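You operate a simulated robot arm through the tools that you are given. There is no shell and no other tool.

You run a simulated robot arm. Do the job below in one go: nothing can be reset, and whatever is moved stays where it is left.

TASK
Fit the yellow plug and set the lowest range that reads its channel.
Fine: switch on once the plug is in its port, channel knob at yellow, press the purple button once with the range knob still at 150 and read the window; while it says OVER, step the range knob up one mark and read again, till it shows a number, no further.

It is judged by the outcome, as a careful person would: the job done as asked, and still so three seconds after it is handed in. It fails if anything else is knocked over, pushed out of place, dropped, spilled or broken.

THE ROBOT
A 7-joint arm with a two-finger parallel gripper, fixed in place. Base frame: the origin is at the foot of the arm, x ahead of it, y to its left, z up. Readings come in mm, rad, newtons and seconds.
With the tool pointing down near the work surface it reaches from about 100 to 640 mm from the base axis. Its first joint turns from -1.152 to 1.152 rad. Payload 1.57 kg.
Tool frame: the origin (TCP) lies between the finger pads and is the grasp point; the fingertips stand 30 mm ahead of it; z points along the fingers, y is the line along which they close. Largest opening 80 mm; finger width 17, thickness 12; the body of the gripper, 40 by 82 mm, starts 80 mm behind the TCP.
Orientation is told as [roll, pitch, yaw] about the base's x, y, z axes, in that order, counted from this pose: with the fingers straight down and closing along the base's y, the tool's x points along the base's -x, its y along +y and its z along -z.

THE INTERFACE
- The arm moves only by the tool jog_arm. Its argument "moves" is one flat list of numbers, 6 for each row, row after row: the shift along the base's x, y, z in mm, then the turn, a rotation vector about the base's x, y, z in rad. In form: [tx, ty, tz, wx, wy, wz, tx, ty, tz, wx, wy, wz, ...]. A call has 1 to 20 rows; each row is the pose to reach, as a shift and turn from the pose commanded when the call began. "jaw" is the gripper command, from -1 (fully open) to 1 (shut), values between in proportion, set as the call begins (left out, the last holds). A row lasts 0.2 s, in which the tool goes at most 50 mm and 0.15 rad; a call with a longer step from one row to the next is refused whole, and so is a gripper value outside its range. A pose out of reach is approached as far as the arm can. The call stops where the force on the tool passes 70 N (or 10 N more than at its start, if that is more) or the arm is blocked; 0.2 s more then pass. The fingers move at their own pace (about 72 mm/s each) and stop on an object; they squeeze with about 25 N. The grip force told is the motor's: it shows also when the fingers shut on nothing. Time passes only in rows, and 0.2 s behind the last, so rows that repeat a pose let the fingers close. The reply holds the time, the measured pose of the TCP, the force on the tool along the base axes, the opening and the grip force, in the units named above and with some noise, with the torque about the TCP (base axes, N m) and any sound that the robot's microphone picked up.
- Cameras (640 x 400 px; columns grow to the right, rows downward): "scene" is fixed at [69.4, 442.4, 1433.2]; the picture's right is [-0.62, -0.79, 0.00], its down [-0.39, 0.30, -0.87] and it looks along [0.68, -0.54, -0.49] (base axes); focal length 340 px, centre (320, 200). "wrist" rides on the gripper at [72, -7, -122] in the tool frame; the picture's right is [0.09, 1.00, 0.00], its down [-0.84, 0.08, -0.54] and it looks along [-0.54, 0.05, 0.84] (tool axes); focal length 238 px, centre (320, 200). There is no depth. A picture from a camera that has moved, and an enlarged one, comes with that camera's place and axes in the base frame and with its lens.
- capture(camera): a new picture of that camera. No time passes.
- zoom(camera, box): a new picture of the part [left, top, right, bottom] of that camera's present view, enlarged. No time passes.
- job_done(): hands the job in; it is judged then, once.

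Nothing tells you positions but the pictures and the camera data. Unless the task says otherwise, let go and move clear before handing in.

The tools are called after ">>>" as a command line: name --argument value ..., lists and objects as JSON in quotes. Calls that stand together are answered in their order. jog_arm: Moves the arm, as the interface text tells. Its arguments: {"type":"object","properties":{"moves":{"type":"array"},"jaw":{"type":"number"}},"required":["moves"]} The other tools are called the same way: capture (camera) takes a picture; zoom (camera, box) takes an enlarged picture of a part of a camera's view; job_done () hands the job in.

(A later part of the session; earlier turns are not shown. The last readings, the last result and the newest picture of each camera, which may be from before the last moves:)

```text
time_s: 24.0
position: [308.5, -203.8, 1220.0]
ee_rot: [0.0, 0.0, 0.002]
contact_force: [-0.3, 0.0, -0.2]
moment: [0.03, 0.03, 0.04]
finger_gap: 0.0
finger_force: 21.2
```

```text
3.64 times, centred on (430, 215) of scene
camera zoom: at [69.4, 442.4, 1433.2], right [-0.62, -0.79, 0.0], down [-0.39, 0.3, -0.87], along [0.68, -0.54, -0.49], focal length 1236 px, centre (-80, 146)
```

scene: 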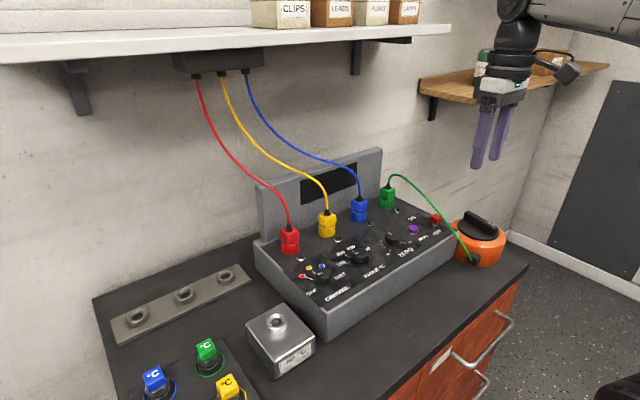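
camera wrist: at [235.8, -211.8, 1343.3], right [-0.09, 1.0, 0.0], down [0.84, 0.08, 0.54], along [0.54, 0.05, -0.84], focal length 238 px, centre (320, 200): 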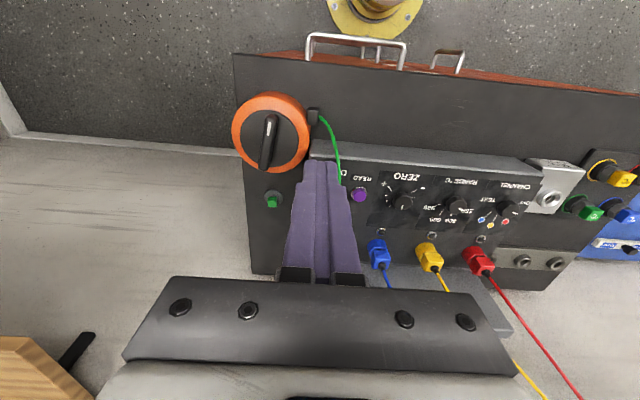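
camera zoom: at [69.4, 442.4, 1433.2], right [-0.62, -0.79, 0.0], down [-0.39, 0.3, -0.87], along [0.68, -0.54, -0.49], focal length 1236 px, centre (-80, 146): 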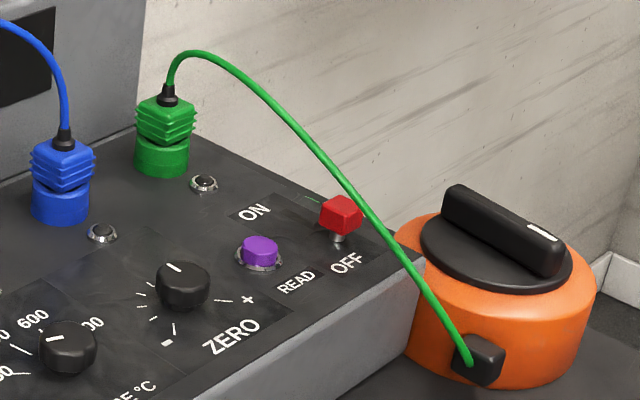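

>>> jog_arm --moves '[0, 40, 0, 0, 0, 0, 0, 80, 0, 0, 0, 0, 10, 110, -20, 0, 0, 0, 10, 110, -40, 0, 0, 0, 10, 110, -40, 0, 0, 0]'

>>> capture --camera "wrist"

>>> zoom --camera "wrist" --box '[160, 90, 320, 220]'

```text
time_s: 25.2
position: [318.5, -92.8, 1179.9]
ee_rot: [-0.002, 0.0, 0.001]
contact_force: [-0.9, -0.3, 0.4]
moment: [0.02, -0.01, -0.01]
finger_gap: 0.1
finger_force: 21.3
```

```text
taken
camera wrist: at [246.8, -100.3, 1302.9], right [-0.09, 1.0, 0.0], down [0.84, 0.08, 0.54], along [0.54, 0.05, -0.84], focal length 238 px, centre (320, 200)
```

wrist: 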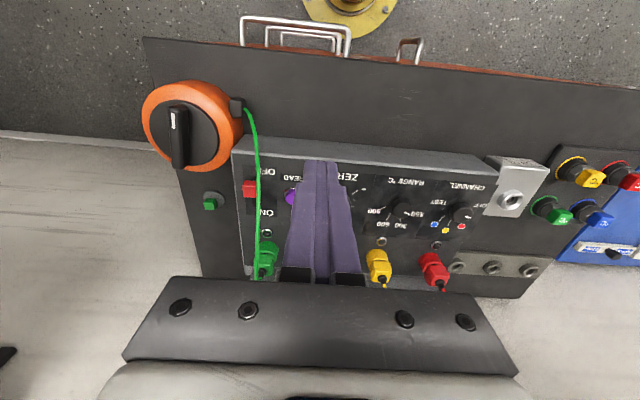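

```text
3.08 times, centred on (240, 155) of wrist
camera zoom: at [246.8, -100.3, 1302.9], right [-0.09, 1.0, 0.0], down [0.84, 0.08, 0.54], along [0.54, 0.05, -0.84], focal length 733 px, centre (566, 338)
```

zoom: 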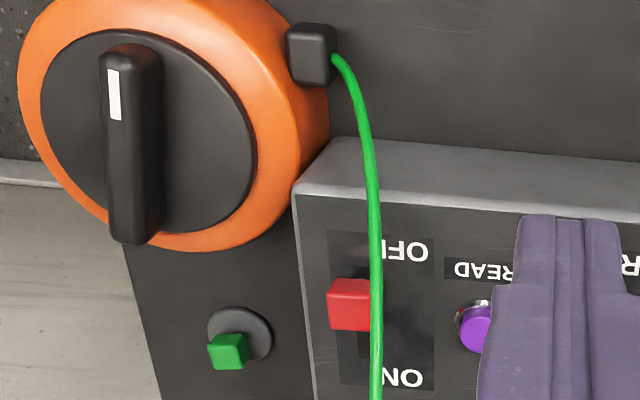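

The switch cap is at about (430, −182, 1003), and its slot runs toward +x to ON. The green cable passes just to its +y side at about (411, −167, 1031). I'll come down with closed fingers at y≈−193, clear of the cable, behind the cap.

>>> jog_arm --moves '[18, -25, -10, 0, 0, 0, 36, -50, -25, 0, 0, 0, 55, -75, -40, 0, 0, 0, 71, -100, -60, 0, 0, 0, 71, -100, -80, 0, 0, 0, 71, -100, -100, 0, 0, 0, 71, -100, -100, 0, 0, 0]'

>>> capture --camera "wrist"

>>> zoom --camera "scene" --box '[370, 160, 490, 270]'

```text
time_s: 26.8
position: [389.8, -194.0, 1078.3]
ee_rot: [0.0, 0.001, 0.001]
contact_force: [-0.1, 0.2, -0.2]
moment: [0.02, 0.0, 0.02]
finger_gap: 0.1
finger_force: 21.6
```

```text
taken
camera wrist: at [317.6, -201.0, 1202.0], right [-0.09, 1.0, 0.0], down [0.84, 0.08, 0.54], along [0.54, 0.05, -0.84], focal length 238 px, centre (320, 200)
```

wrist: 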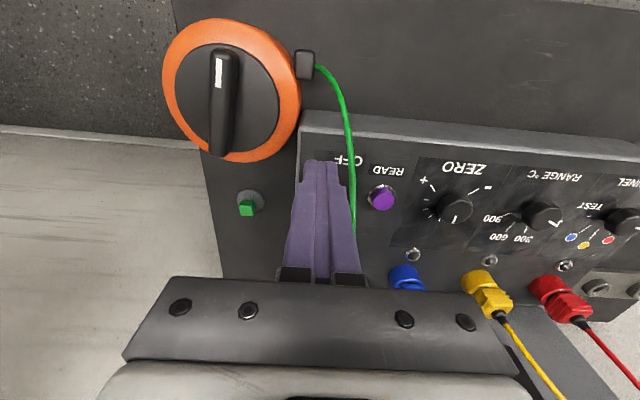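

```text
3.64 times, centred on (430, 215) of scene
camera zoom: at [69.4, 442.4, 1433.2], right [-0.62, -0.79, 0.0], down [-0.39, 0.3, -0.87], along [0.68, -0.54, -0.49], focal length 1236 px, centre (-80, 146)
```

zoom: 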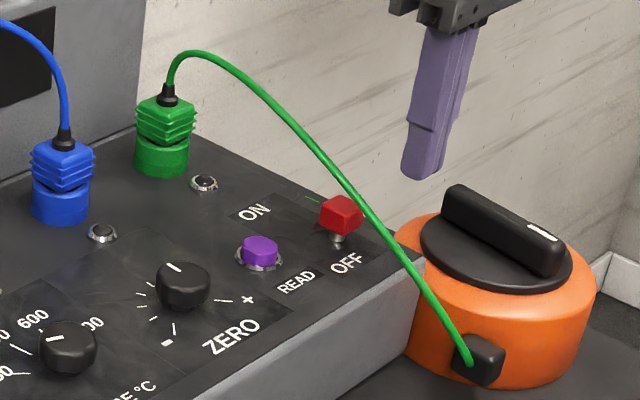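

The fingers are clear of the cable. Continuing down to just above the panel behind the cap.

>>> jog_arm --moves '[0, 0, -15, 0, 0, 0, 0, 0, -30, 0, 0, 0, 0, 0, -42, 0, 0, 0, 0, 0, -51, 0, 0, 0, 0, 0, -51, 0, 0, 0]'

>>> zoom --camera "wrist" --box '[270, 90, 430, 220]'

>>> zoom --camera "scene" --box '[370, 160, 490, 270]'

```text
time_s: 28.0
position: [390.0, -195.5, 1027.1]
ee_rot: [0.0, -0.001, -0.001]
contact_force: [0.7, -0.2, -0.9]
moment: [-0.02, -0.03, 0.01]
finger_gap: 0.2
finger_force: 21.5
```

```text
3.08 times, centred on (350, 155) of wrist
camera zoom: at [317.3, -202.0, 1150.1], right [-0.09, 1.0, 0.0], down [0.84, 0.08, 0.54], along [0.54, 0.05, -0.84], focal length 733 px, centre (228, 338)
```

zoom: 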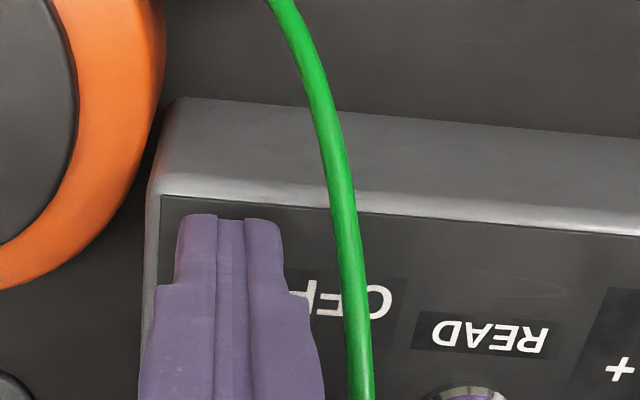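

```text
3.64 times, centred on (430, 215) of scene
camera zoom: at [69.4, 442.4, 1433.2], right [-0.62, -0.79, 0.0], down [-0.39, 0.3, -0.87], along [0.68, -0.54, -0.49], focal length 1236 px, centre (-80, 146)
```

zoom: 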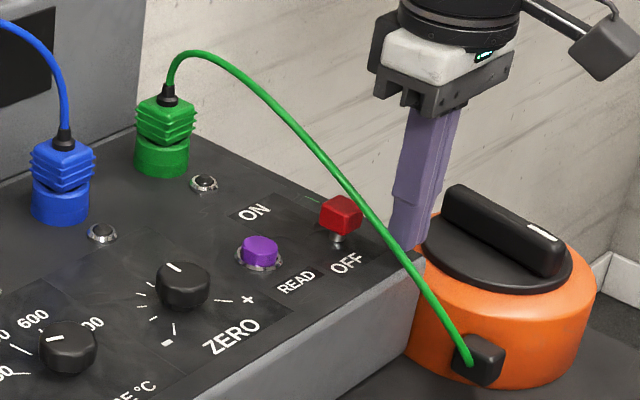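

The fingers are down behind the cap with the cable about 10 mm away. I'll edge in to contact and push the slider toward ON in small steps.

>>> jog_arm --moves '[5, 1.5, 0, 0, 0, 0, 10, 3, 0, 0, 0, 0, 15, 4, 0, 0, 0, 0, 20, 4, 0, 0, 0, 0, 24, 4, 0, 0, 0, 0, 24, 4, 0, 0, 0, 0]'

>>> zoom --camera "scene" --box '[370, 160, 490, 270]'

>>> zoom --camera "wrist" --box '[270, 90, 430, 220]'

```text
time_s: 29.4
position: [413.6, -190.2, 1027.6]
ee_rot: [0.001, 0.002, 0.003]
contact_force: [-2.2, 0.5, -1.2]
moment: [0.0, 0.04, 0.02]
finger_gap: 0.0
finger_force: 20.8
```

```text
3.64 times, centred on (430, 215) of scene
camera zoom: at [69.3, 442.4, 1433.2], right [-0.62, -0.79, 0.0], down [-0.39, 0.3, -0.87], along [0.68, -0.54, -0.49], focal length 1236 px, centre (-80, 146)
```

zoom: 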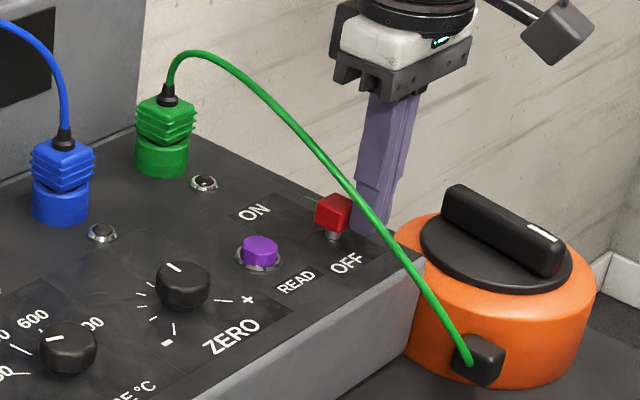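

```text
3.08 times, centred on (350, 155) of wrist
camera zoom: at [341.8, -198.0, 1151.3], right [-0.09, 1.0, 0.0], down [0.84, 0.08, 0.54], along [0.54, 0.05, -0.84], focal length 733 px, centre (228, 338)
```

zoom: 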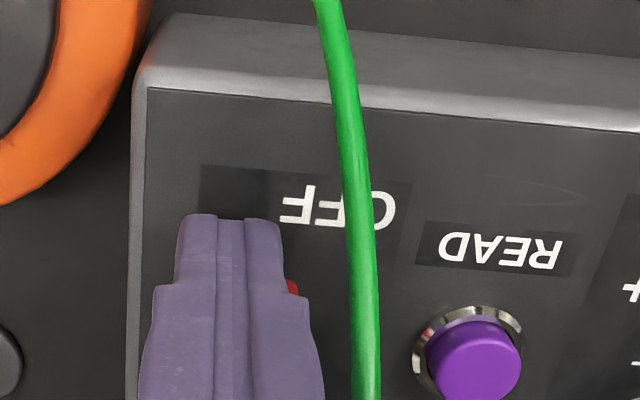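

The cap has started moving with only 2 N. I'll keep pushing toward ON.

>>> jog_arm --moves '[4, 0, 0, 0, 0, 0, 8, 0, 0, 0, 0, 0, 12, 0, 0, 0, 0, 0, 16, 0, 0, 0, 0, 0, 20, 0, 0, 0, 0, 0, 20, 0, 0, 0, 0, 0]'

>>> zoom --camera "scene" --box '[370, 160, 490, 270]'

>>> zoom --camera "wrist" --box '[270, 90, 430, 220]'

>>> zoom --camera "scene" --box '[240, 140, 400, 260]'

```text
time_s: 30.8
position: [433.9, -189.7, 1029.8]
ee_rot: [0.0, 0.001, 0.002]
contact_force: [-0.1, 0.5, 0.6]
moment: [-0.03, -0.02, -0.03]
finger_gap: 0.0
finger_force: 21.3
```

```text
3.64 times, centred on (430, 215) of scene
camera zoom: at [69.4, 442.4, 1433.2], right [-0.62, -0.79, 0.0], down [-0.39, 0.3, -0.87], along [0.68, -0.54, -0.49], focal length 1236 px, centre (-80, 146)
```

zoom: 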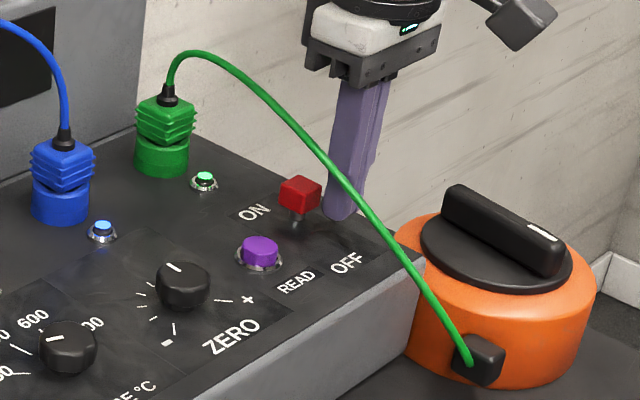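

```text
3.08 times, centred on (350, 155) of wrist
camera zoom: at [362.0, -197.5, 1152.2], right [-0.09, 1.0, 0.0], down [0.84, 0.08, 0.54], along [0.54, 0.05, -0.84], focal length 733 px, centre (228, 338)
```

zoom: 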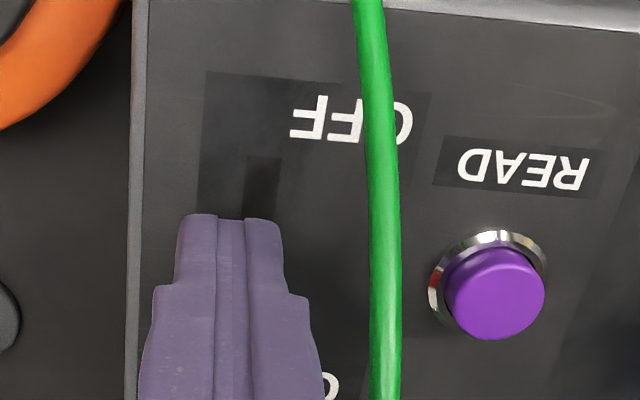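

```text
3.33 times, centred on (320, 200) of scene
camera zoom: at [69.4, 442.4, 1433.2], right [-0.62, -0.79, 0.0], down [-0.39, 0.3, -0.87], along [0.68, -0.54, -0.49], focal length 1133 px, centre (320, 200)
```

zoom: 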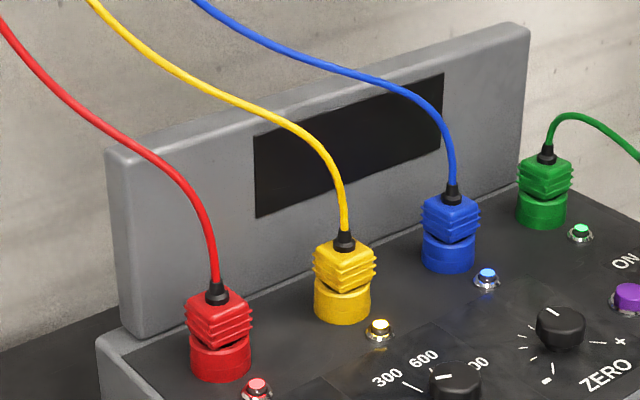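

The slider snapped to ON and all four port lamps lit, including the yellow one. I'll back out the same way and rise, then head to the channel knob.

>>> jog_arm --moves '[-8, -2, 0, 0, 0, 0, -16, -4, 4, 0, 0, 0, -20, -4, 25, 0, 0, 0, -20, -4, 55, 0, 0, 0, -20, -4, 90, 0, 0, 0, -20, -4, 125, 0, 0, 0, -30, 35, 145, 0, 0, 0, -40, 80, 145, 0, 0, 0, -50, 125, 145, 0, 0, 0, -60, 170, 145, 0, 0, 0, -70, 215, 145, 0, 0, 0, -80, 260, 145, 0, 0, 0, -80, 305, 145, 0, 0, 0, -80, 305, 145, 0, 0, 0]'

>>> capture --camera "wrist"

>>> capture --camera "scene"

>>> zoom --camera "scene" --box '[280, 210, 400, 310]'

```text
time_s: 33.8
position: [353.5, 113.7, 1171.9]
ee_rot: [0.0, 0.001, 0.0]
contact_force: [0.7, 0.1, 0.9]
moment: [0.0, -0.04, -0.01]
finger_gap: 0.0
finger_force: 21.6
```

```text
taken
camera wrist: at [280.8, 105.9, 1296.0], right [-0.09, 1.0, 0.0], down [0.84, 0.08, 0.54], along [0.54, 0.05, -0.84], focal length 238 px, centre (320, 200)
```

wrist: 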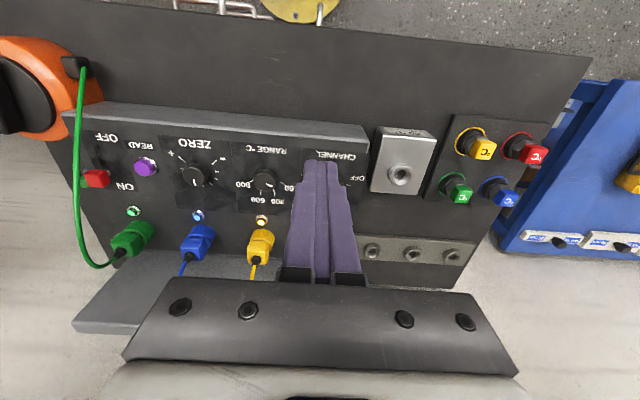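

```text
taken
```

scene: 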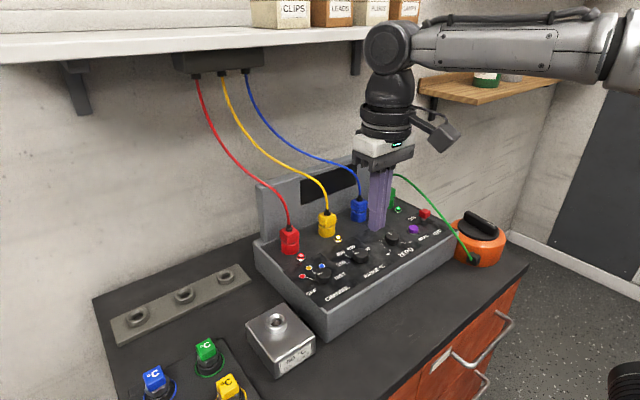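

```text
4.00 times, centred on (340, 260) of scene
camera zoom: at [69.4, 442.5, 1433.2], right [-0.62, -0.79, 0.0], down [-0.39, 0.3, -0.87], along [0.68, -0.54, -0.49], focal length 1360 px, centre (240, -40)
```

zoom: 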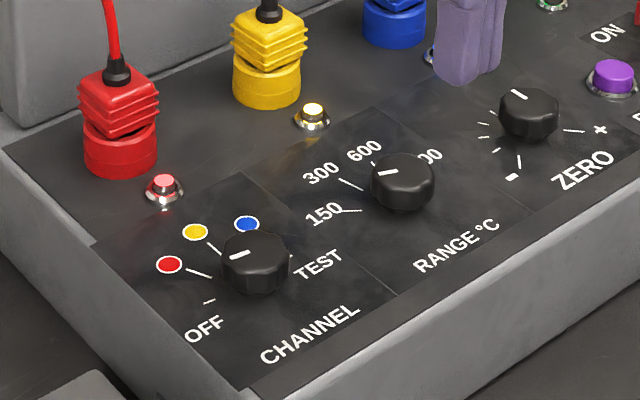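

Switch is ON. From the panel geometry, the channel knob is centred at about (446, 139) with 40° steps (OFF +80°, yellow 0° from +x), so it needs −80°. I'll come over it with the fingers open, yawed +0.7 rad.

>>> jog_arm --moves '[15, 4, -15, 0, 0, 0.1, 30, 8, -30, 0, 0, 0.2, 45, 12, -45, 0, 0, 0.3, 60, 17, -60, 0, 0, 0.4, 75, 22, -75, 0, 0, 0.5, 85, 24, -90, 0, 0, 0.6, 92.8, 25.9, -98, 0, 0, 0.7, 92.8, 25.9, -98, 0, 0, 0.7]' --jaw -0.25

>>> capture --camera "wrist"

>>> zoom --camera "scene" --box '[280, 200, 400, 310]'

```text
time_s: 35.6
position: [448.1, 139.2, 1076.2]
ee_rot: [0.001, -0.001, 0.702]
contact_force: [0.7, 0.2, 0.6]
moment: [0.01, -0.01, -0.02]
finger_gap: 50.0
finger_force: 0.0
```

```text
taken
camera wrist: at [396.7, 87.5, 1198.5], right [-0.71, 0.7, 0.0], down [0.59, 0.6, 0.54], along [0.38, 0.39, -0.84], focal length 238 px, centre (320, 200)
```

wrist: 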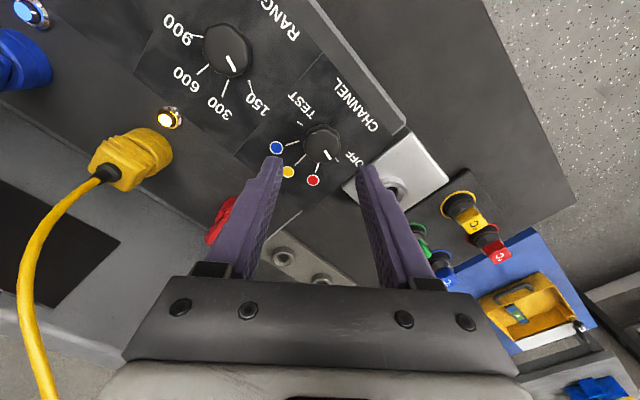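

```text
3.64 times, centred on (340, 255) of scene
camera zoom: at [69.4, 442.4, 1433.2], right [-0.62, -0.79, 0.0], down [-0.39, 0.3, -0.87], along [0.68, -0.54, -0.49], focal length 1236 px, centre (247, 0)
```

zoom: 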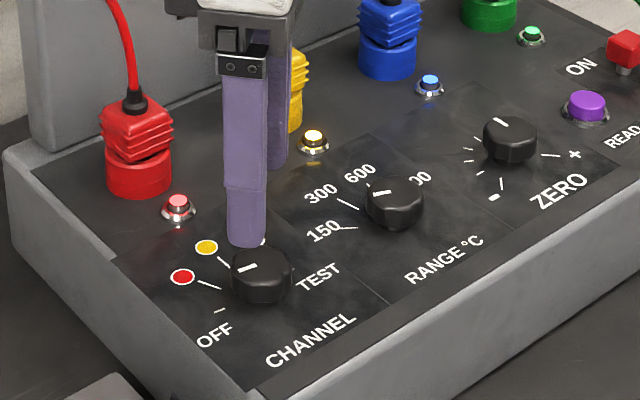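

>>> zoom --camera "wrist" --box '[250, 90, 390, 190]'

```text
4.00 times, centred on (320, 140) of wrist
camera zoom: at [396.7, 87.5, 1198.5], right [-0.71, 0.7, 0.0], down [0.59, 0.6, 0.54], along [0.38, 0.39, -0.84], focal length 953 px, centre (320, 440)
```

zoom: 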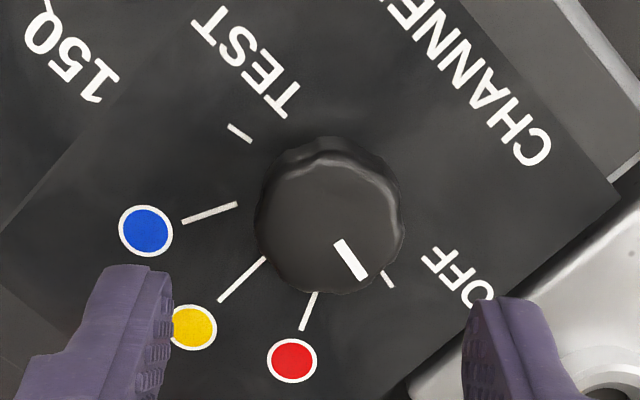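

Knob centre confirmed near (445, 139.3). Shift −2 mm in x, descend around it and close gently.

>>> jog_arm --moves '[-1, 0, -12, 0, 0, 0, -2, 0, -25, 0, 0, 0, -2, 0, -37, 0, 0, 0, -2, 0, -46, 0, 0, 0, -2, 0, -53, 0, 0, 0, -2, 0, -53, 0, 0, 0]'

>>> zoom --camera "wrist" --box '[240, 80, 400, 200]'

>>> zoom --camera "scene" --box '[280, 200, 400, 310]'

```text
time_s: 37.0
position: [443.6, 139.2, 1023.2]
ee_rot: [0.0, 0.0, 0.702]
contact_force: [-0.5, 0.3, -0.2]
moment: [-0.02, 0.03, -0.03]
finger_gap: 49.7
finger_force: 0.0
```

```text
3.33 times, centred on (320, 140) of wrist
camera zoom: at [393.6, 88.5, 1146.2], right [-0.71, 0.7, 0.0], down [0.59, 0.6, 0.54], along [0.38, 0.39, -0.84], focal length 794 px, centre (320, 400)
```

zoom: 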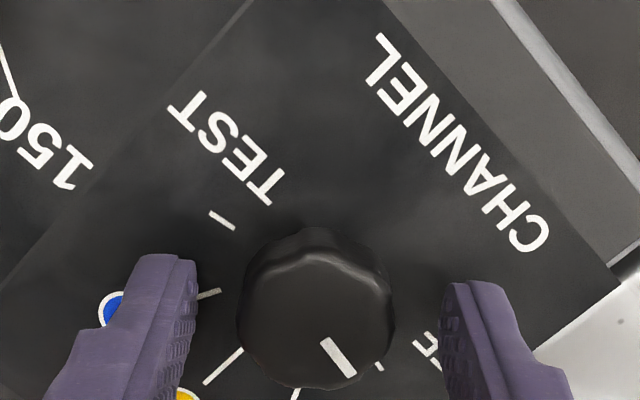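

```text
3.64 times, centred on (340, 255) of scene
camera zoom: at [69.4, 442.4, 1433.2], right [-0.62, -0.79, 0.0], down [-0.39, 0.3, -0.87], along [0.68, -0.54, -0.49], focal length 1236 px, centre (247, 0)
```

zoom: 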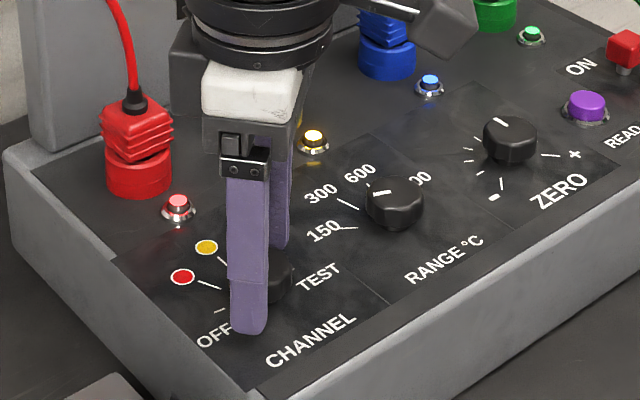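

>>> jog_arm --moves '[1, 0, 0, 0, 0, 0, 1, 0, 0, 0, 0, 0, 1, 0, 0, 0, 0, 0]' --jaw 1

>>> zoom --camera "wrist" --box '[240, 80, 400, 200]'

```text
time_s: 37.8
position: [445.4, 140.3, 1023.4]
ee_rot: [0.003, 0.001, 0.701]
contact_force: [-4.8, -0.6, 1.0]
moment: [0.06, 0.08, -0.04]
finger_gap: 31.7
finger_force: 39.8
```

```text
3.33 times, centred on (320, 140) of wrist
camera zoom: at [394.8, 88.3, 1146.5], right [-0.71, 0.7, 0.0], down [0.59, 0.6, 0.54], along [0.38, 0.39, -0.84], focal length 794 px, centre (320, 400)
```

zoom: 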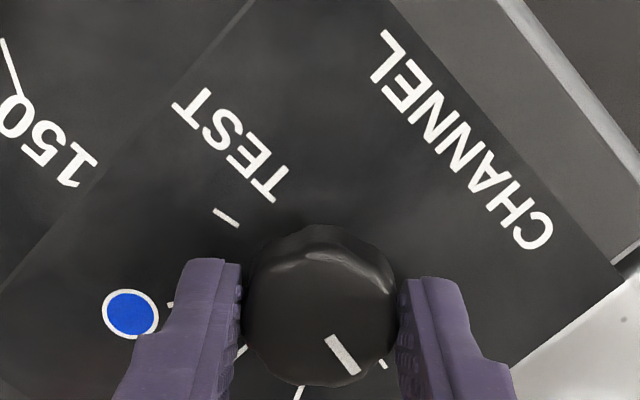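

Gripped on the knob with a light load. Turning −40° first (to red) and checking.

>>> jog_arm --moves '[0, 0, 0, 0, 0, -0.12, 0, 0, 0, 0, 0, -0.24, 0, 0, 0, 0, 0, -0.36, 0, 0, 0, 0, 0, -0.48, 0, 0, 0, 0, 0, -0.6, 0, 0, 0, 0, 0, -0.698, 0, 0, 0, 0, 0, -0.698]'

>>> zoom --camera "wrist" --box '[240, 80, 400, 200]'

>>> zoom --camera "scene" --box '[280, 200, 400, 310]'

```text
time_s: 39.4
position: [445.1, 139.9, 1023.0]
ee_rot: [-0.001, -0.001, 0.002]
contact_force: [-6.8, -3.3, 6.2]
moment: [-0.11, 0.27, -0.03]
finger_gap: 31.5
finger_force: 39.7
```

```text
3.33 times, centred on (320, 140) of wrist
camera zoom: at [373.3, 132.6, 1146.3], right [-0.09, 1.0, 0.0], down [0.84, 0.08, 0.54], along [0.54, 0.05, -0.84], focal length 794 px, centre (320, 400)
```

zoom: 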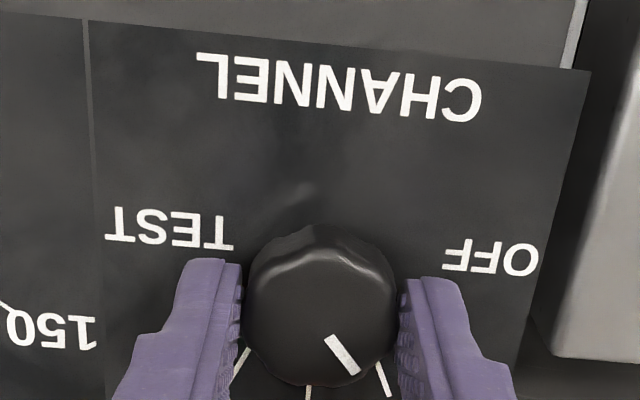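

```text
3.64 times, centred on (340, 255) of scene
camera zoom: at [69.1, 442.3, 1433.2], right [-0.62, -0.79, 0.0], down [-0.39, 0.3, -0.87], along [0.68, -0.54, -0.49], focal length 1236 px, centre (247, 0)
```

zoom: 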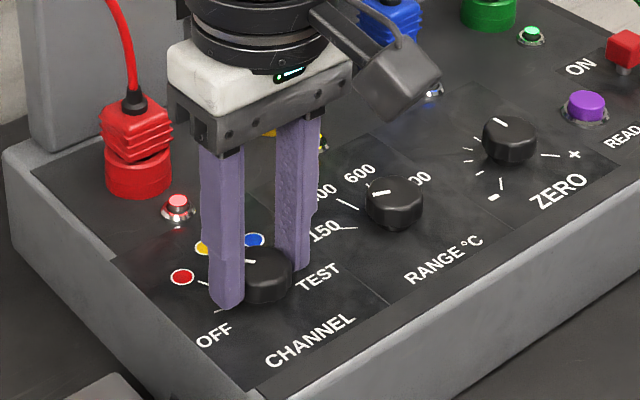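

The knob turned with the fingers and now points at red. Another −40° to yellow.

>>> jog_arm --moves '[0, 0, 0, 0, 0, -0.12, 0, 0, 0, 0, 0, -0.24, 0, 0, 0, 0, 0, -0.36, 0, 0, 0, 0, 0, -0.48, 0, 0, 0, 0, 0, -0.6, 0, 0, 0, 0, 0, -0.698, 0, 0, 0, 0, 0, -0.698]'

>>> zoom --camera "wrist" --box '[240, 80, 400, 200]'

>>> zoom --camera "scene" --box '[280, 200, 400, 310]'

```text
time_s: 41.0
position: [445.4, 140.4, 1022.7]
ee_rot: [0.0, 0.0, -0.697]
contact_force: [-8.6, -9.7, 7.9]
moment: [-0.21, 0.28, 0.03]
finger_gap: 31.6
finger_force: 39.5
```

```text
3.33 times, centred on (320, 140) of wrist
camera zoom: at [385.7, 180.0, 1146.3], right [0.57, 0.82, 0.0], down [0.69, -0.48, 0.54], along [0.45, -0.31, -0.84], focal length 794 px, centre (320, 400)
```

zoom: 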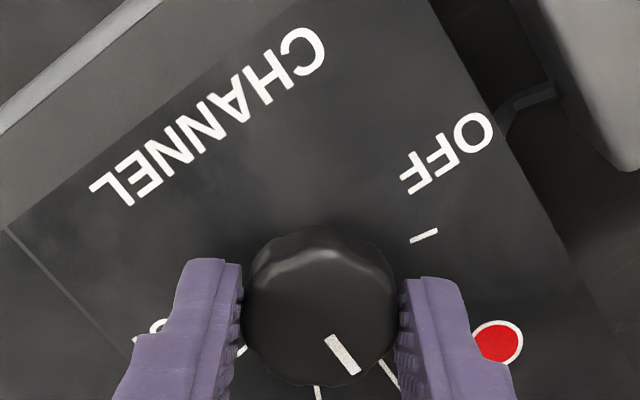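

```text
3.64 times, centred on (340, 255) of scene
camera zoom: at [69.0, 442.1, 1433.3], right [-0.62, -0.79, 0.0], down [-0.39, 0.3, -0.87], along [0.68, -0.54, -0.49], focal length 1236 px, centre (247, 0)
```

zoom: 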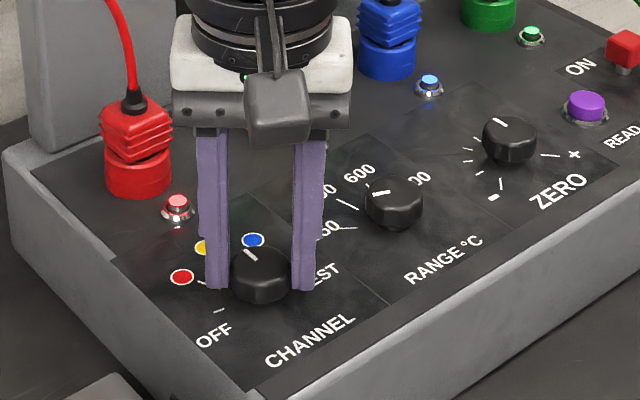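

The mark now points at yellow. Opening and lifting off to confirm.

>>> jog_arm --moves '[0, 0, 0, 0, 0, 0, 0, 0, 0, 0, 0, 0, 0, 0, 15, 0, 0, 0, 0, 0, 40, 0, 0, 0, -20, 0, 70, 0, 0, 0, -40, 0, 100, 0, 0, 0, -60, 0, 120, 0, 0, 0, -60, 0, 120, 0, 0, 0]' --jaw -0.25

>>> zoom --camera "scene" --box '[280, 200, 400, 310]'

>>> zoom --camera "scene" --box '[240, 130, 400, 250]'

>>> capture --camera "wrist"

```text
time_s: 42.8
position: [385.2, 140.2, 1142.0]
ee_rot: [0.0, 0.001, -0.696]
contact_force: [0.0, 0.4, 0.5]
moment: [0.01, -0.02, 0.0]
finger_gap: 49.9
finger_force: 0.2
```

```text
3.64 times, centred on (340, 255) of scene
camera zoom: at [69.4, 442.4, 1433.2], right [-0.62, -0.79, 0.0], down [-0.39, 0.3, -0.87], along [0.68, -0.54, -0.49], focal length 1236 px, centre (247, 0)
```

zoom: 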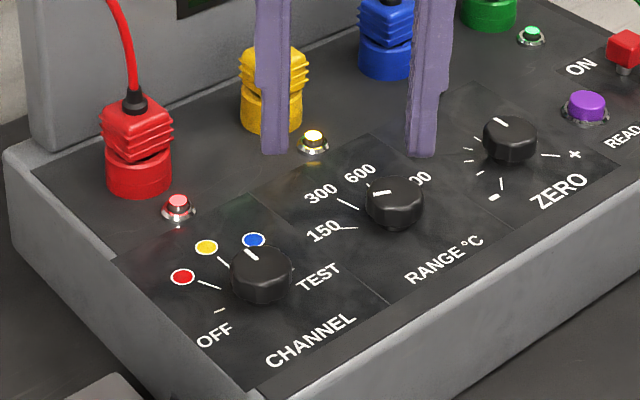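

```text
3.33 times, centred on (320, 190) of scene
camera zoom: at [69.4, 442.4, 1433.2], right [-0.62, -0.79, 0.0], down [-0.39, 0.3, -0.87], along [0.68, -0.54, -0.49], focal length 1133 px, centre (320, 233)
```

zoom: 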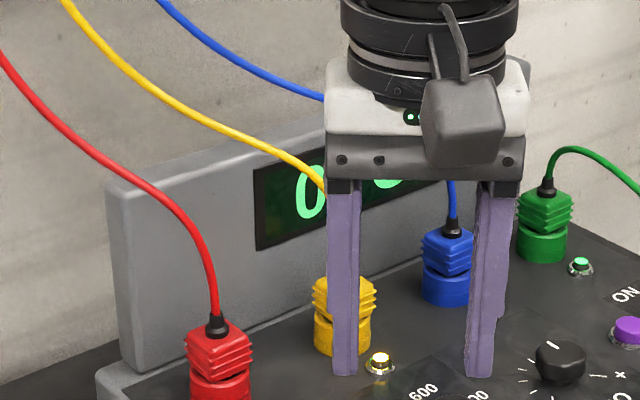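

```text
taken
camera wrist: at [325.6, 181.5, 1265.9], right [0.57, 0.82, 0.0], down [0.69, -0.48, 0.54], along [0.45, -0.31, -0.84], focal length 238 px, centre (320, 200)
```

wrist: 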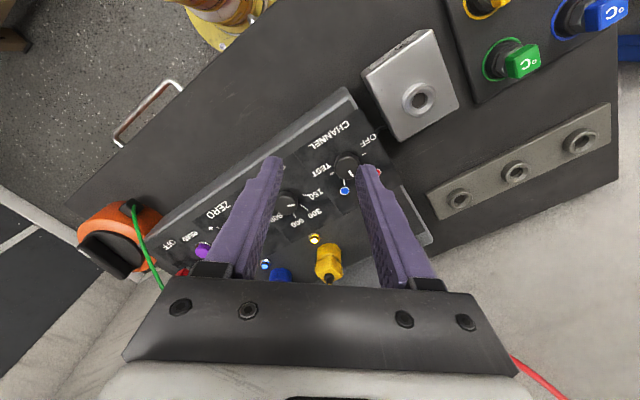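

The channel mark points at yellow and the window has lit. Next I'll move over the purple READ button with fingers closed, staying high over the cable.

>>> jog_arm --moves '[0, -35, 0, 0, 0, 0.09, 0, -70, 0, 0, 0, 0.18, 0, -105, 0, 0, 0, 0.27, 0, -140, 0, 0, 0, 0.36, 0, -175, 0, 0, 0, 0.45, 0, -205, 0, 0, 0, 0.54, 0, -235, 0, 0, 0, 0.63, 10, -262, 0, 0, 0, 0.697, 30, -263, -15, 0, 0, 0.697, 50, -263, -35, 0, 0, 0.697, 58, -263, -50, 0, 0, 0.697, 58, -263, -50, 0, 0, 0.697]' --jaw 1

>>> capture --camera "scene"

>>> zoom --camera "scene" --box '[240, 130, 400, 250]'

>>> zoom --camera "wrist" --box '[240, 80, 400, 200]'

>>> zoom --camera "scene" --box '[280, 210, 360, 300]'

```text
time_s: 45.4
position: [442.4, -122.0, 1092.0]
ee_rot: [-0.002, -0.001, 0.001]
contact_force: [0.7, 0.4, -0.5]
moment: [0.01, 0.0, -0.02]
finger_gap: 0.0
finger_force: 21.5
```

```text
taken
```

scene: 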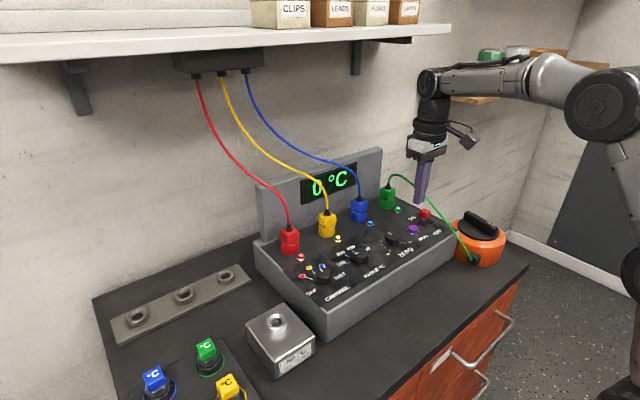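

```text
3.33 times, centred on (320, 190) of scene
camera zoom: at [69.4, 442.4, 1433.2], right [-0.62, -0.79, 0.0], down [-0.39, 0.3, -0.87], along [0.68, -0.54, -0.49], focal length 1133 px, centre (320, 233)
```

zoom: 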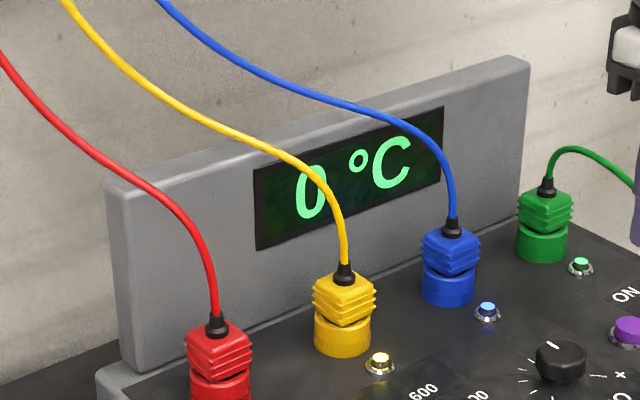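

```text
3.33 times, centred on (320, 140) of wrist
camera zoom: at [370.8, -130.1, 1215.6], right [-0.09, 1.0, 0.0], down [0.84, 0.08, 0.54], along [0.54, 0.05, -0.84], focal length 794 px, centre (320, 400)
```

zoom: 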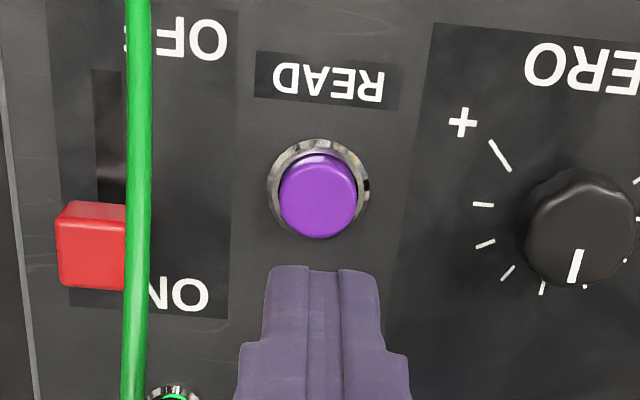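

```text
4.44 times, centred on (320, 255) of scene
camera zoom: at [69.4, 442.4, 1433.2], right [-0.62, -0.79, 0.0], down [-0.39, 0.3, -0.87], along [0.68, -0.54, -0.49], focal length 1510 px, centre (320, -44)
```

zoom: 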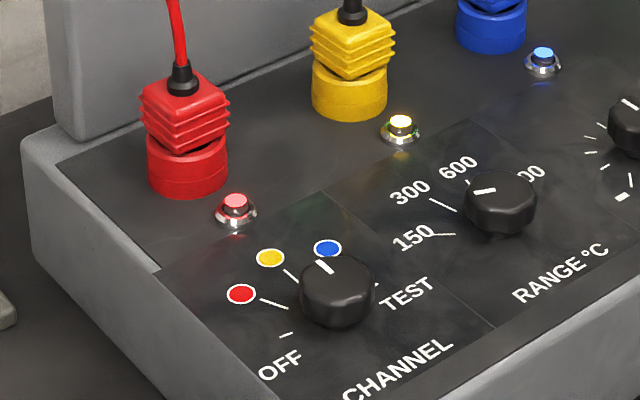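

The window shows "0 °C" before reading; channel is on yellow, range on 150. The fingertips are right above the purple button; I'll come down close to it.

>>> jog_arm --moves '[0.5, -1, -15, 0, 0, 0, 0.5, -1, -30, 0, 0, 0, 0.5, -1, -42, 0, 0, 0, 0.5, -1, -52, 0, 0, 0, 0.5, -1, -56, 0, 0, 0, 0.5, -1, -56, 0, 0, 0]'

>>> zoom --camera "scene" --box '[370, 160, 490, 270]'

>>> zoom --camera "wrist" --box '[240, 100, 400, 220]'

```text
time_s: 46.8
position: [443.5, -123.4, 1036.7]
ee_rot: [-0.001, 0.0, 0.0]
contact_force: [0.0, -0.9, -0.1]
moment: [-0.02, -0.01, -0.01]
finger_gap: 0.1
finger_force: 21.3
```

```text
3.64 times, centred on (430, 215) of scene
camera zoom: at [69.4, 442.4, 1433.2], right [-0.62, -0.79, 0.0], down [-0.39, 0.3, -0.87], along [0.68, -0.54, -0.49], focal length 1236 px, centre (-80, 146)
```

zoom: 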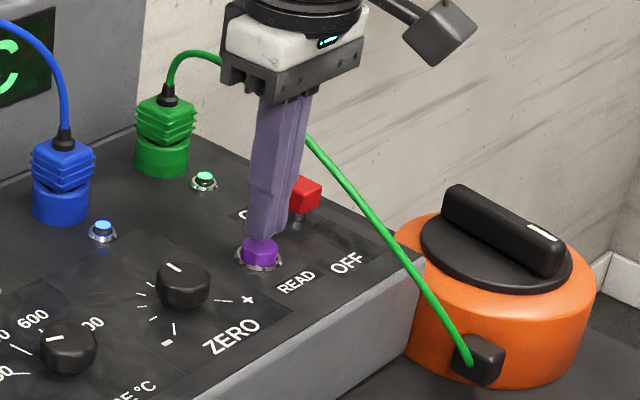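

```text
3.33 times, centred on (320, 160) of wrist
camera zoom: at [371.6, -130.6, 1159.5], right [-0.09, 1.0, 0.0], down [0.84, 0.08, 0.54], along [0.54, 0.05, -0.84], focal length 794 px, centre (320, 333)
```

zoom: 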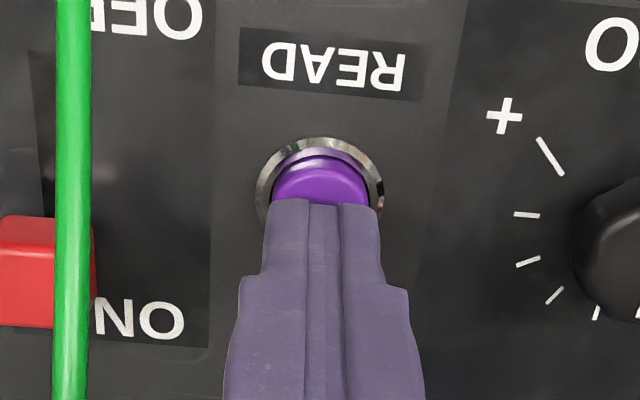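

The tips hover a few millimetres above the button. Pressing in small steps.

>>> jog_arm --moves '[0, 0, -3, 0, 0, 0, 0, 0, -6, 0, 0, 0, 0, 0, -8, 0, 0, 0, 0, 0, -9, 0, 0, 0, 0, 0, -10, 0, 0, 0]'

>>> zoom --camera "scene" --box '[370, 160, 490, 270]'

>>> zoom --camera "scene" --box '[240, 130, 400, 250]'

```text
time_s: 48.0
position: [444.0, -123.9, 1027.6]
ee_rot: [-0.002, 0.001, 0.002]
contact_force: [-1.0, 0.3, 0.5]
moment: [-0.01, 0.01, 0.0]
finger_gap: 0.0
finger_force: 21.1
```

```text
3.64 times, centred on (430, 215) of scene
camera zoom: at [69.4, 442.4, 1433.2], right [-0.62, -0.79, 0.0], down [-0.39, 0.3, -0.87], along [0.68, -0.54, -0.49], focal length 1236 px, centre (-80, 146)
```

zoom: 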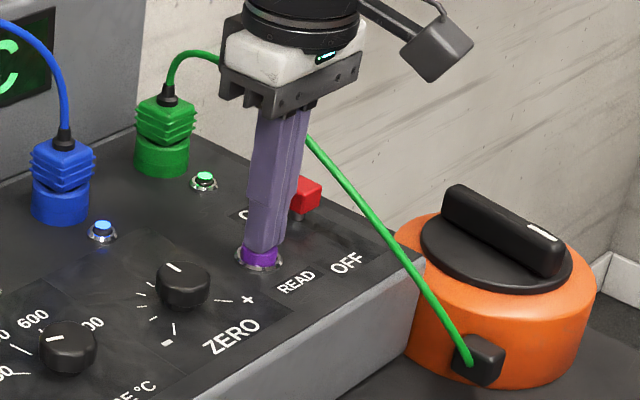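

```text
3.33 times, centred on (320, 190) of scene
camera zoom: at [69.4, 442.4, 1433.2], right [-0.62, -0.79, 0.0], down [-0.39, 0.3, -0.87], along [0.68, -0.54, -0.49], focal length 1133 px, centre (320, 233)
```

zoom: 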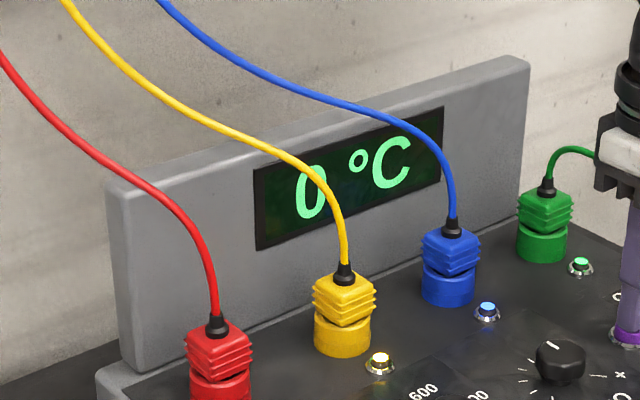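

Just touching; the window is unchanged. Pressing a little deeper.

>>> jog_arm --moves '[0, 0, -1, 0, 0, 0, 0, 0, -2, 0, 0, 0, 0, 0, -3, 0, 0, 0, 0, 0, -4, 0, 0, 0]'

>>> zoom --camera "scene" --box '[240, 130, 400, 250]'

>>> zoom --camera "scene" --box '[370, 160, 490, 270]'

```text
time_s: 49.0
position: [443.1, -123.8, 1021.7]
ee_rot: [-0.001, 0.0, 0.002]
contact_force: [1.0, 1.5, 2.5]
moment: [0.04, -0.01, -0.02]
finger_gap: 0.3
finger_force: 21.3
heard: click
```

```text
3.33 times, centred on (320, 190) of scene
camera zoom: at [69.4, 442.5, 1433.2], right [-0.62, -0.79, 0.0], down [-0.39, 0.3, -0.87], along [0.68, -0.54, -0.49], focal length 1133 px, centre (320, 233)
```

zoom: 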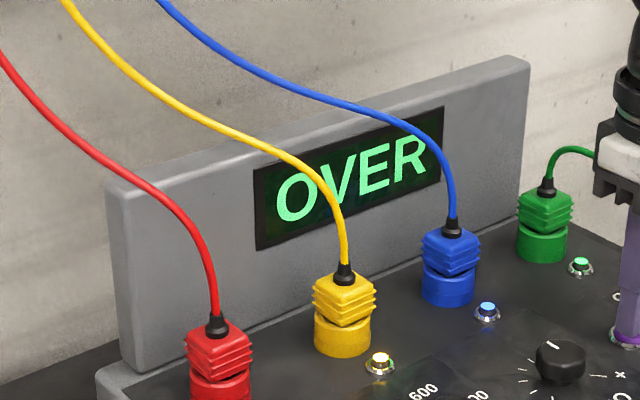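

```text
3.64 times, centred on (430, 215) of scene
camera zoom: at [69.4, 442.5, 1433.2], right [-0.62, -0.79, 0.0], down [-0.39, 0.3, -0.87], along [0.68, -0.54, -0.49], focal length 1236 px, centre (-80, 146)
```

zoom: 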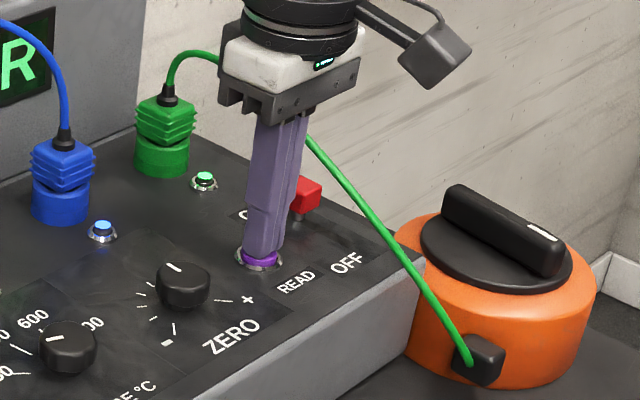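

A click, and the window reads OVER. I'll lift off and go over the range knob, yawed +0.35 rad with fingers open.

>>> jog_arm --moves '[0, 0, 15, 0, 0, 0, 0, 0, 45, 0, 0, 0, 0, 0, 80, 0, 0, 0, 0, 35, 80, 0, 0, 0.07, 0, 70, 80, 0, 0, 0.14, 0, 105, 80, 0, 0, 0.21, 0, 140, 80, 0, 0, 0.28, 2, 167.5, 70, 0, 0, 0.35, 2, 167.5, 53, 0, 0, 0.35, 2, 167.5, 53, 0, 0, 0.35]'

>>> jog_arm --moves '[0, 0, 0, 0, 0, 0, 0, 0, 0, 0, 0, 0, 0, 0, 0, 0, 0, 0]' --jaw -0.25

>>> zoom --camera "wrist" --box '[240, 80, 400, 200]'

>>> zoom --camera "scene" --box '[240, 130, 400, 250]'

>>> zoom --camera "scene" --box '[300, 200, 420, 310]'

```text
time_s: 51.2
position: [445.1, 43.3, 1076.8]
ee_rot: [-0.001, -0.001, 0.352]
contact_force: [0.2, 0.2, 0.8]
moment: [0.0, 0.0, 0.02]
finger_gap: 0.1
finger_force: 21.4
```

```text
time_s: 52.0
position: [445.2, 43.6, 1076.2]
ee_rot: [-0.002, -0.001, 0.353]
contact_force: [-0.7, 0.6, 0.6]
moment: [0.01, 0.01, 0.0]
finger_gap: 49.9
finger_force: 0.1
```

```text
3.33 times, centred on (320, 140) of wrist
camera zoom: at [379.3, 11.5, 1199.9], right [-0.43, 0.9, 0.0], down [0.76, 0.36, 0.54], along [0.49, 0.23, -0.84], focal length 794 px, centre (320, 400)
```

zoom: 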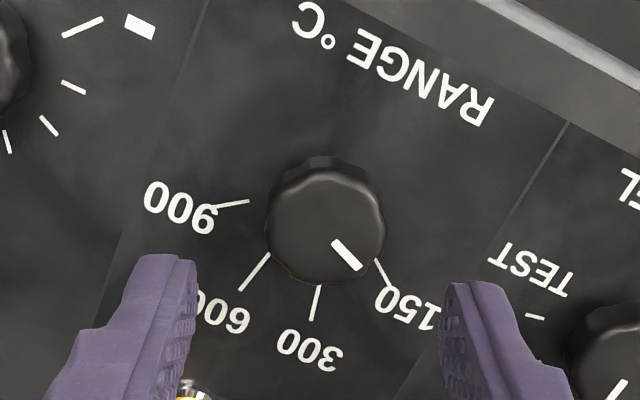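

```text
3.33 times, centred on (320, 190) of scene
camera zoom: at [69.4, 442.4, 1433.2], right [-0.62, -0.79, 0.0], down [-0.39, 0.3, -0.87], along [0.68, -0.54, -0.49], focal length 1133 px, centre (320, 233)
```

zoom: 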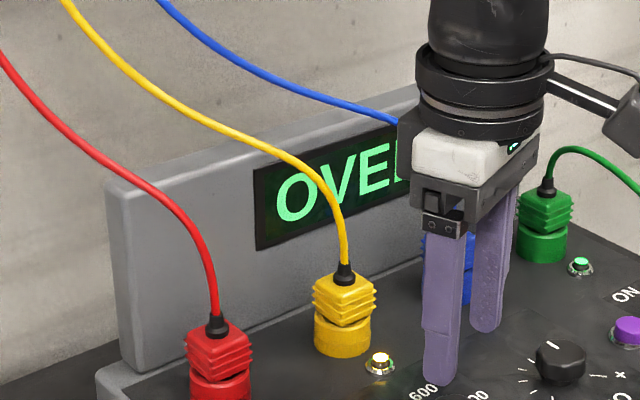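

```text
3.64 times, centred on (360, 255) of scene
camera zoom: at [69.4, 442.4, 1433.2], right [-0.62, -0.79, 0.0], down [-0.39, 0.3, -0.87], along [0.68, -0.54, -0.49], focal length 1236 px, centre (174, 0)
```

zoom: 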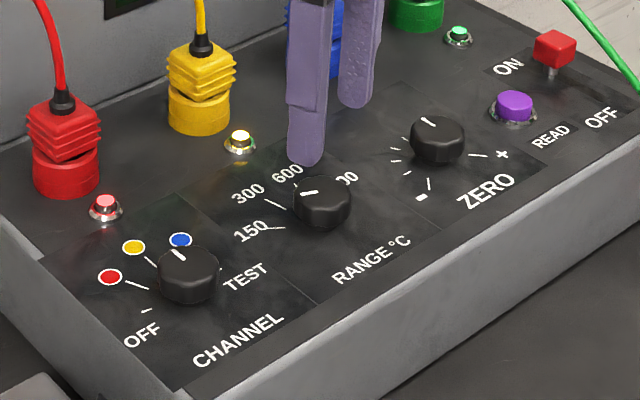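

Knob centre is about 1 mm from the tool axis. I'll descend around it and grip.

>>> jog_arm --moves '[1, 1, -12, 0, 0, 0, 1, 1, -25, 0, 0, 0, 1, 1, -37, 0, 0, 0, 1, 1, -46, 0, 0, 0, 1, 1, -53, 0, 0, 0, 1, 1, -53, 0, 0, 0]'

>>> jog_arm --moves '[0, 0, 0, 0, 0, 0, 0, 0, 0, 0, 0, 0, 0, 0, 0, 0, 0, 0]' --jaw 1

>>> zoom --camera "wrist" --box '[240, 80, 400, 200]'

```text
time_s: 53.4
position: [446.3, 44.6, 1022.8]
ee_rot: [0.0, -0.001, 0.353]
contact_force: [0.0, -0.4, -0.4]
moment: [0.03, 0.01, -0.01]
finger_gap: 49.9
finger_force: 0.1
```

```text
time_s: 54.2
position: [447.5, 45.7, 1023.0]
ee_rot: [0.001, 0.0, 0.353]
contact_force: [-2.5, 6.2, -1.0]
moment: [0.26, -0.06, -0.03]
finger_gap: 31.2
finger_force: 39.5
```

```text
3.33 times, centred on (320, 140) of wrist
camera zoom: at [381.6, 13.9, 1146.7], right [-0.43, 0.9, 0.0], down [0.76, 0.36, 0.54], along [0.49, 0.23, -0.84], focal length 794 px, centre (320, 400)
```

zoom: 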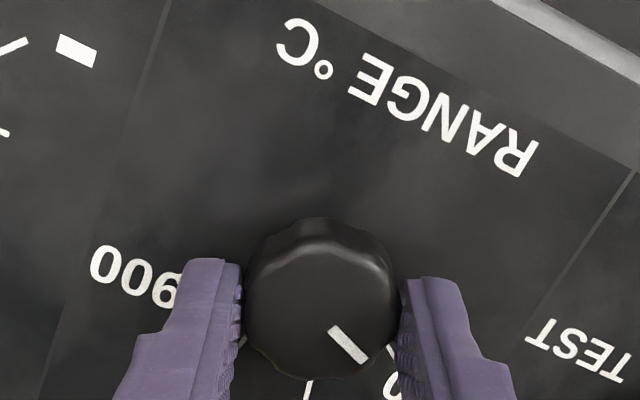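

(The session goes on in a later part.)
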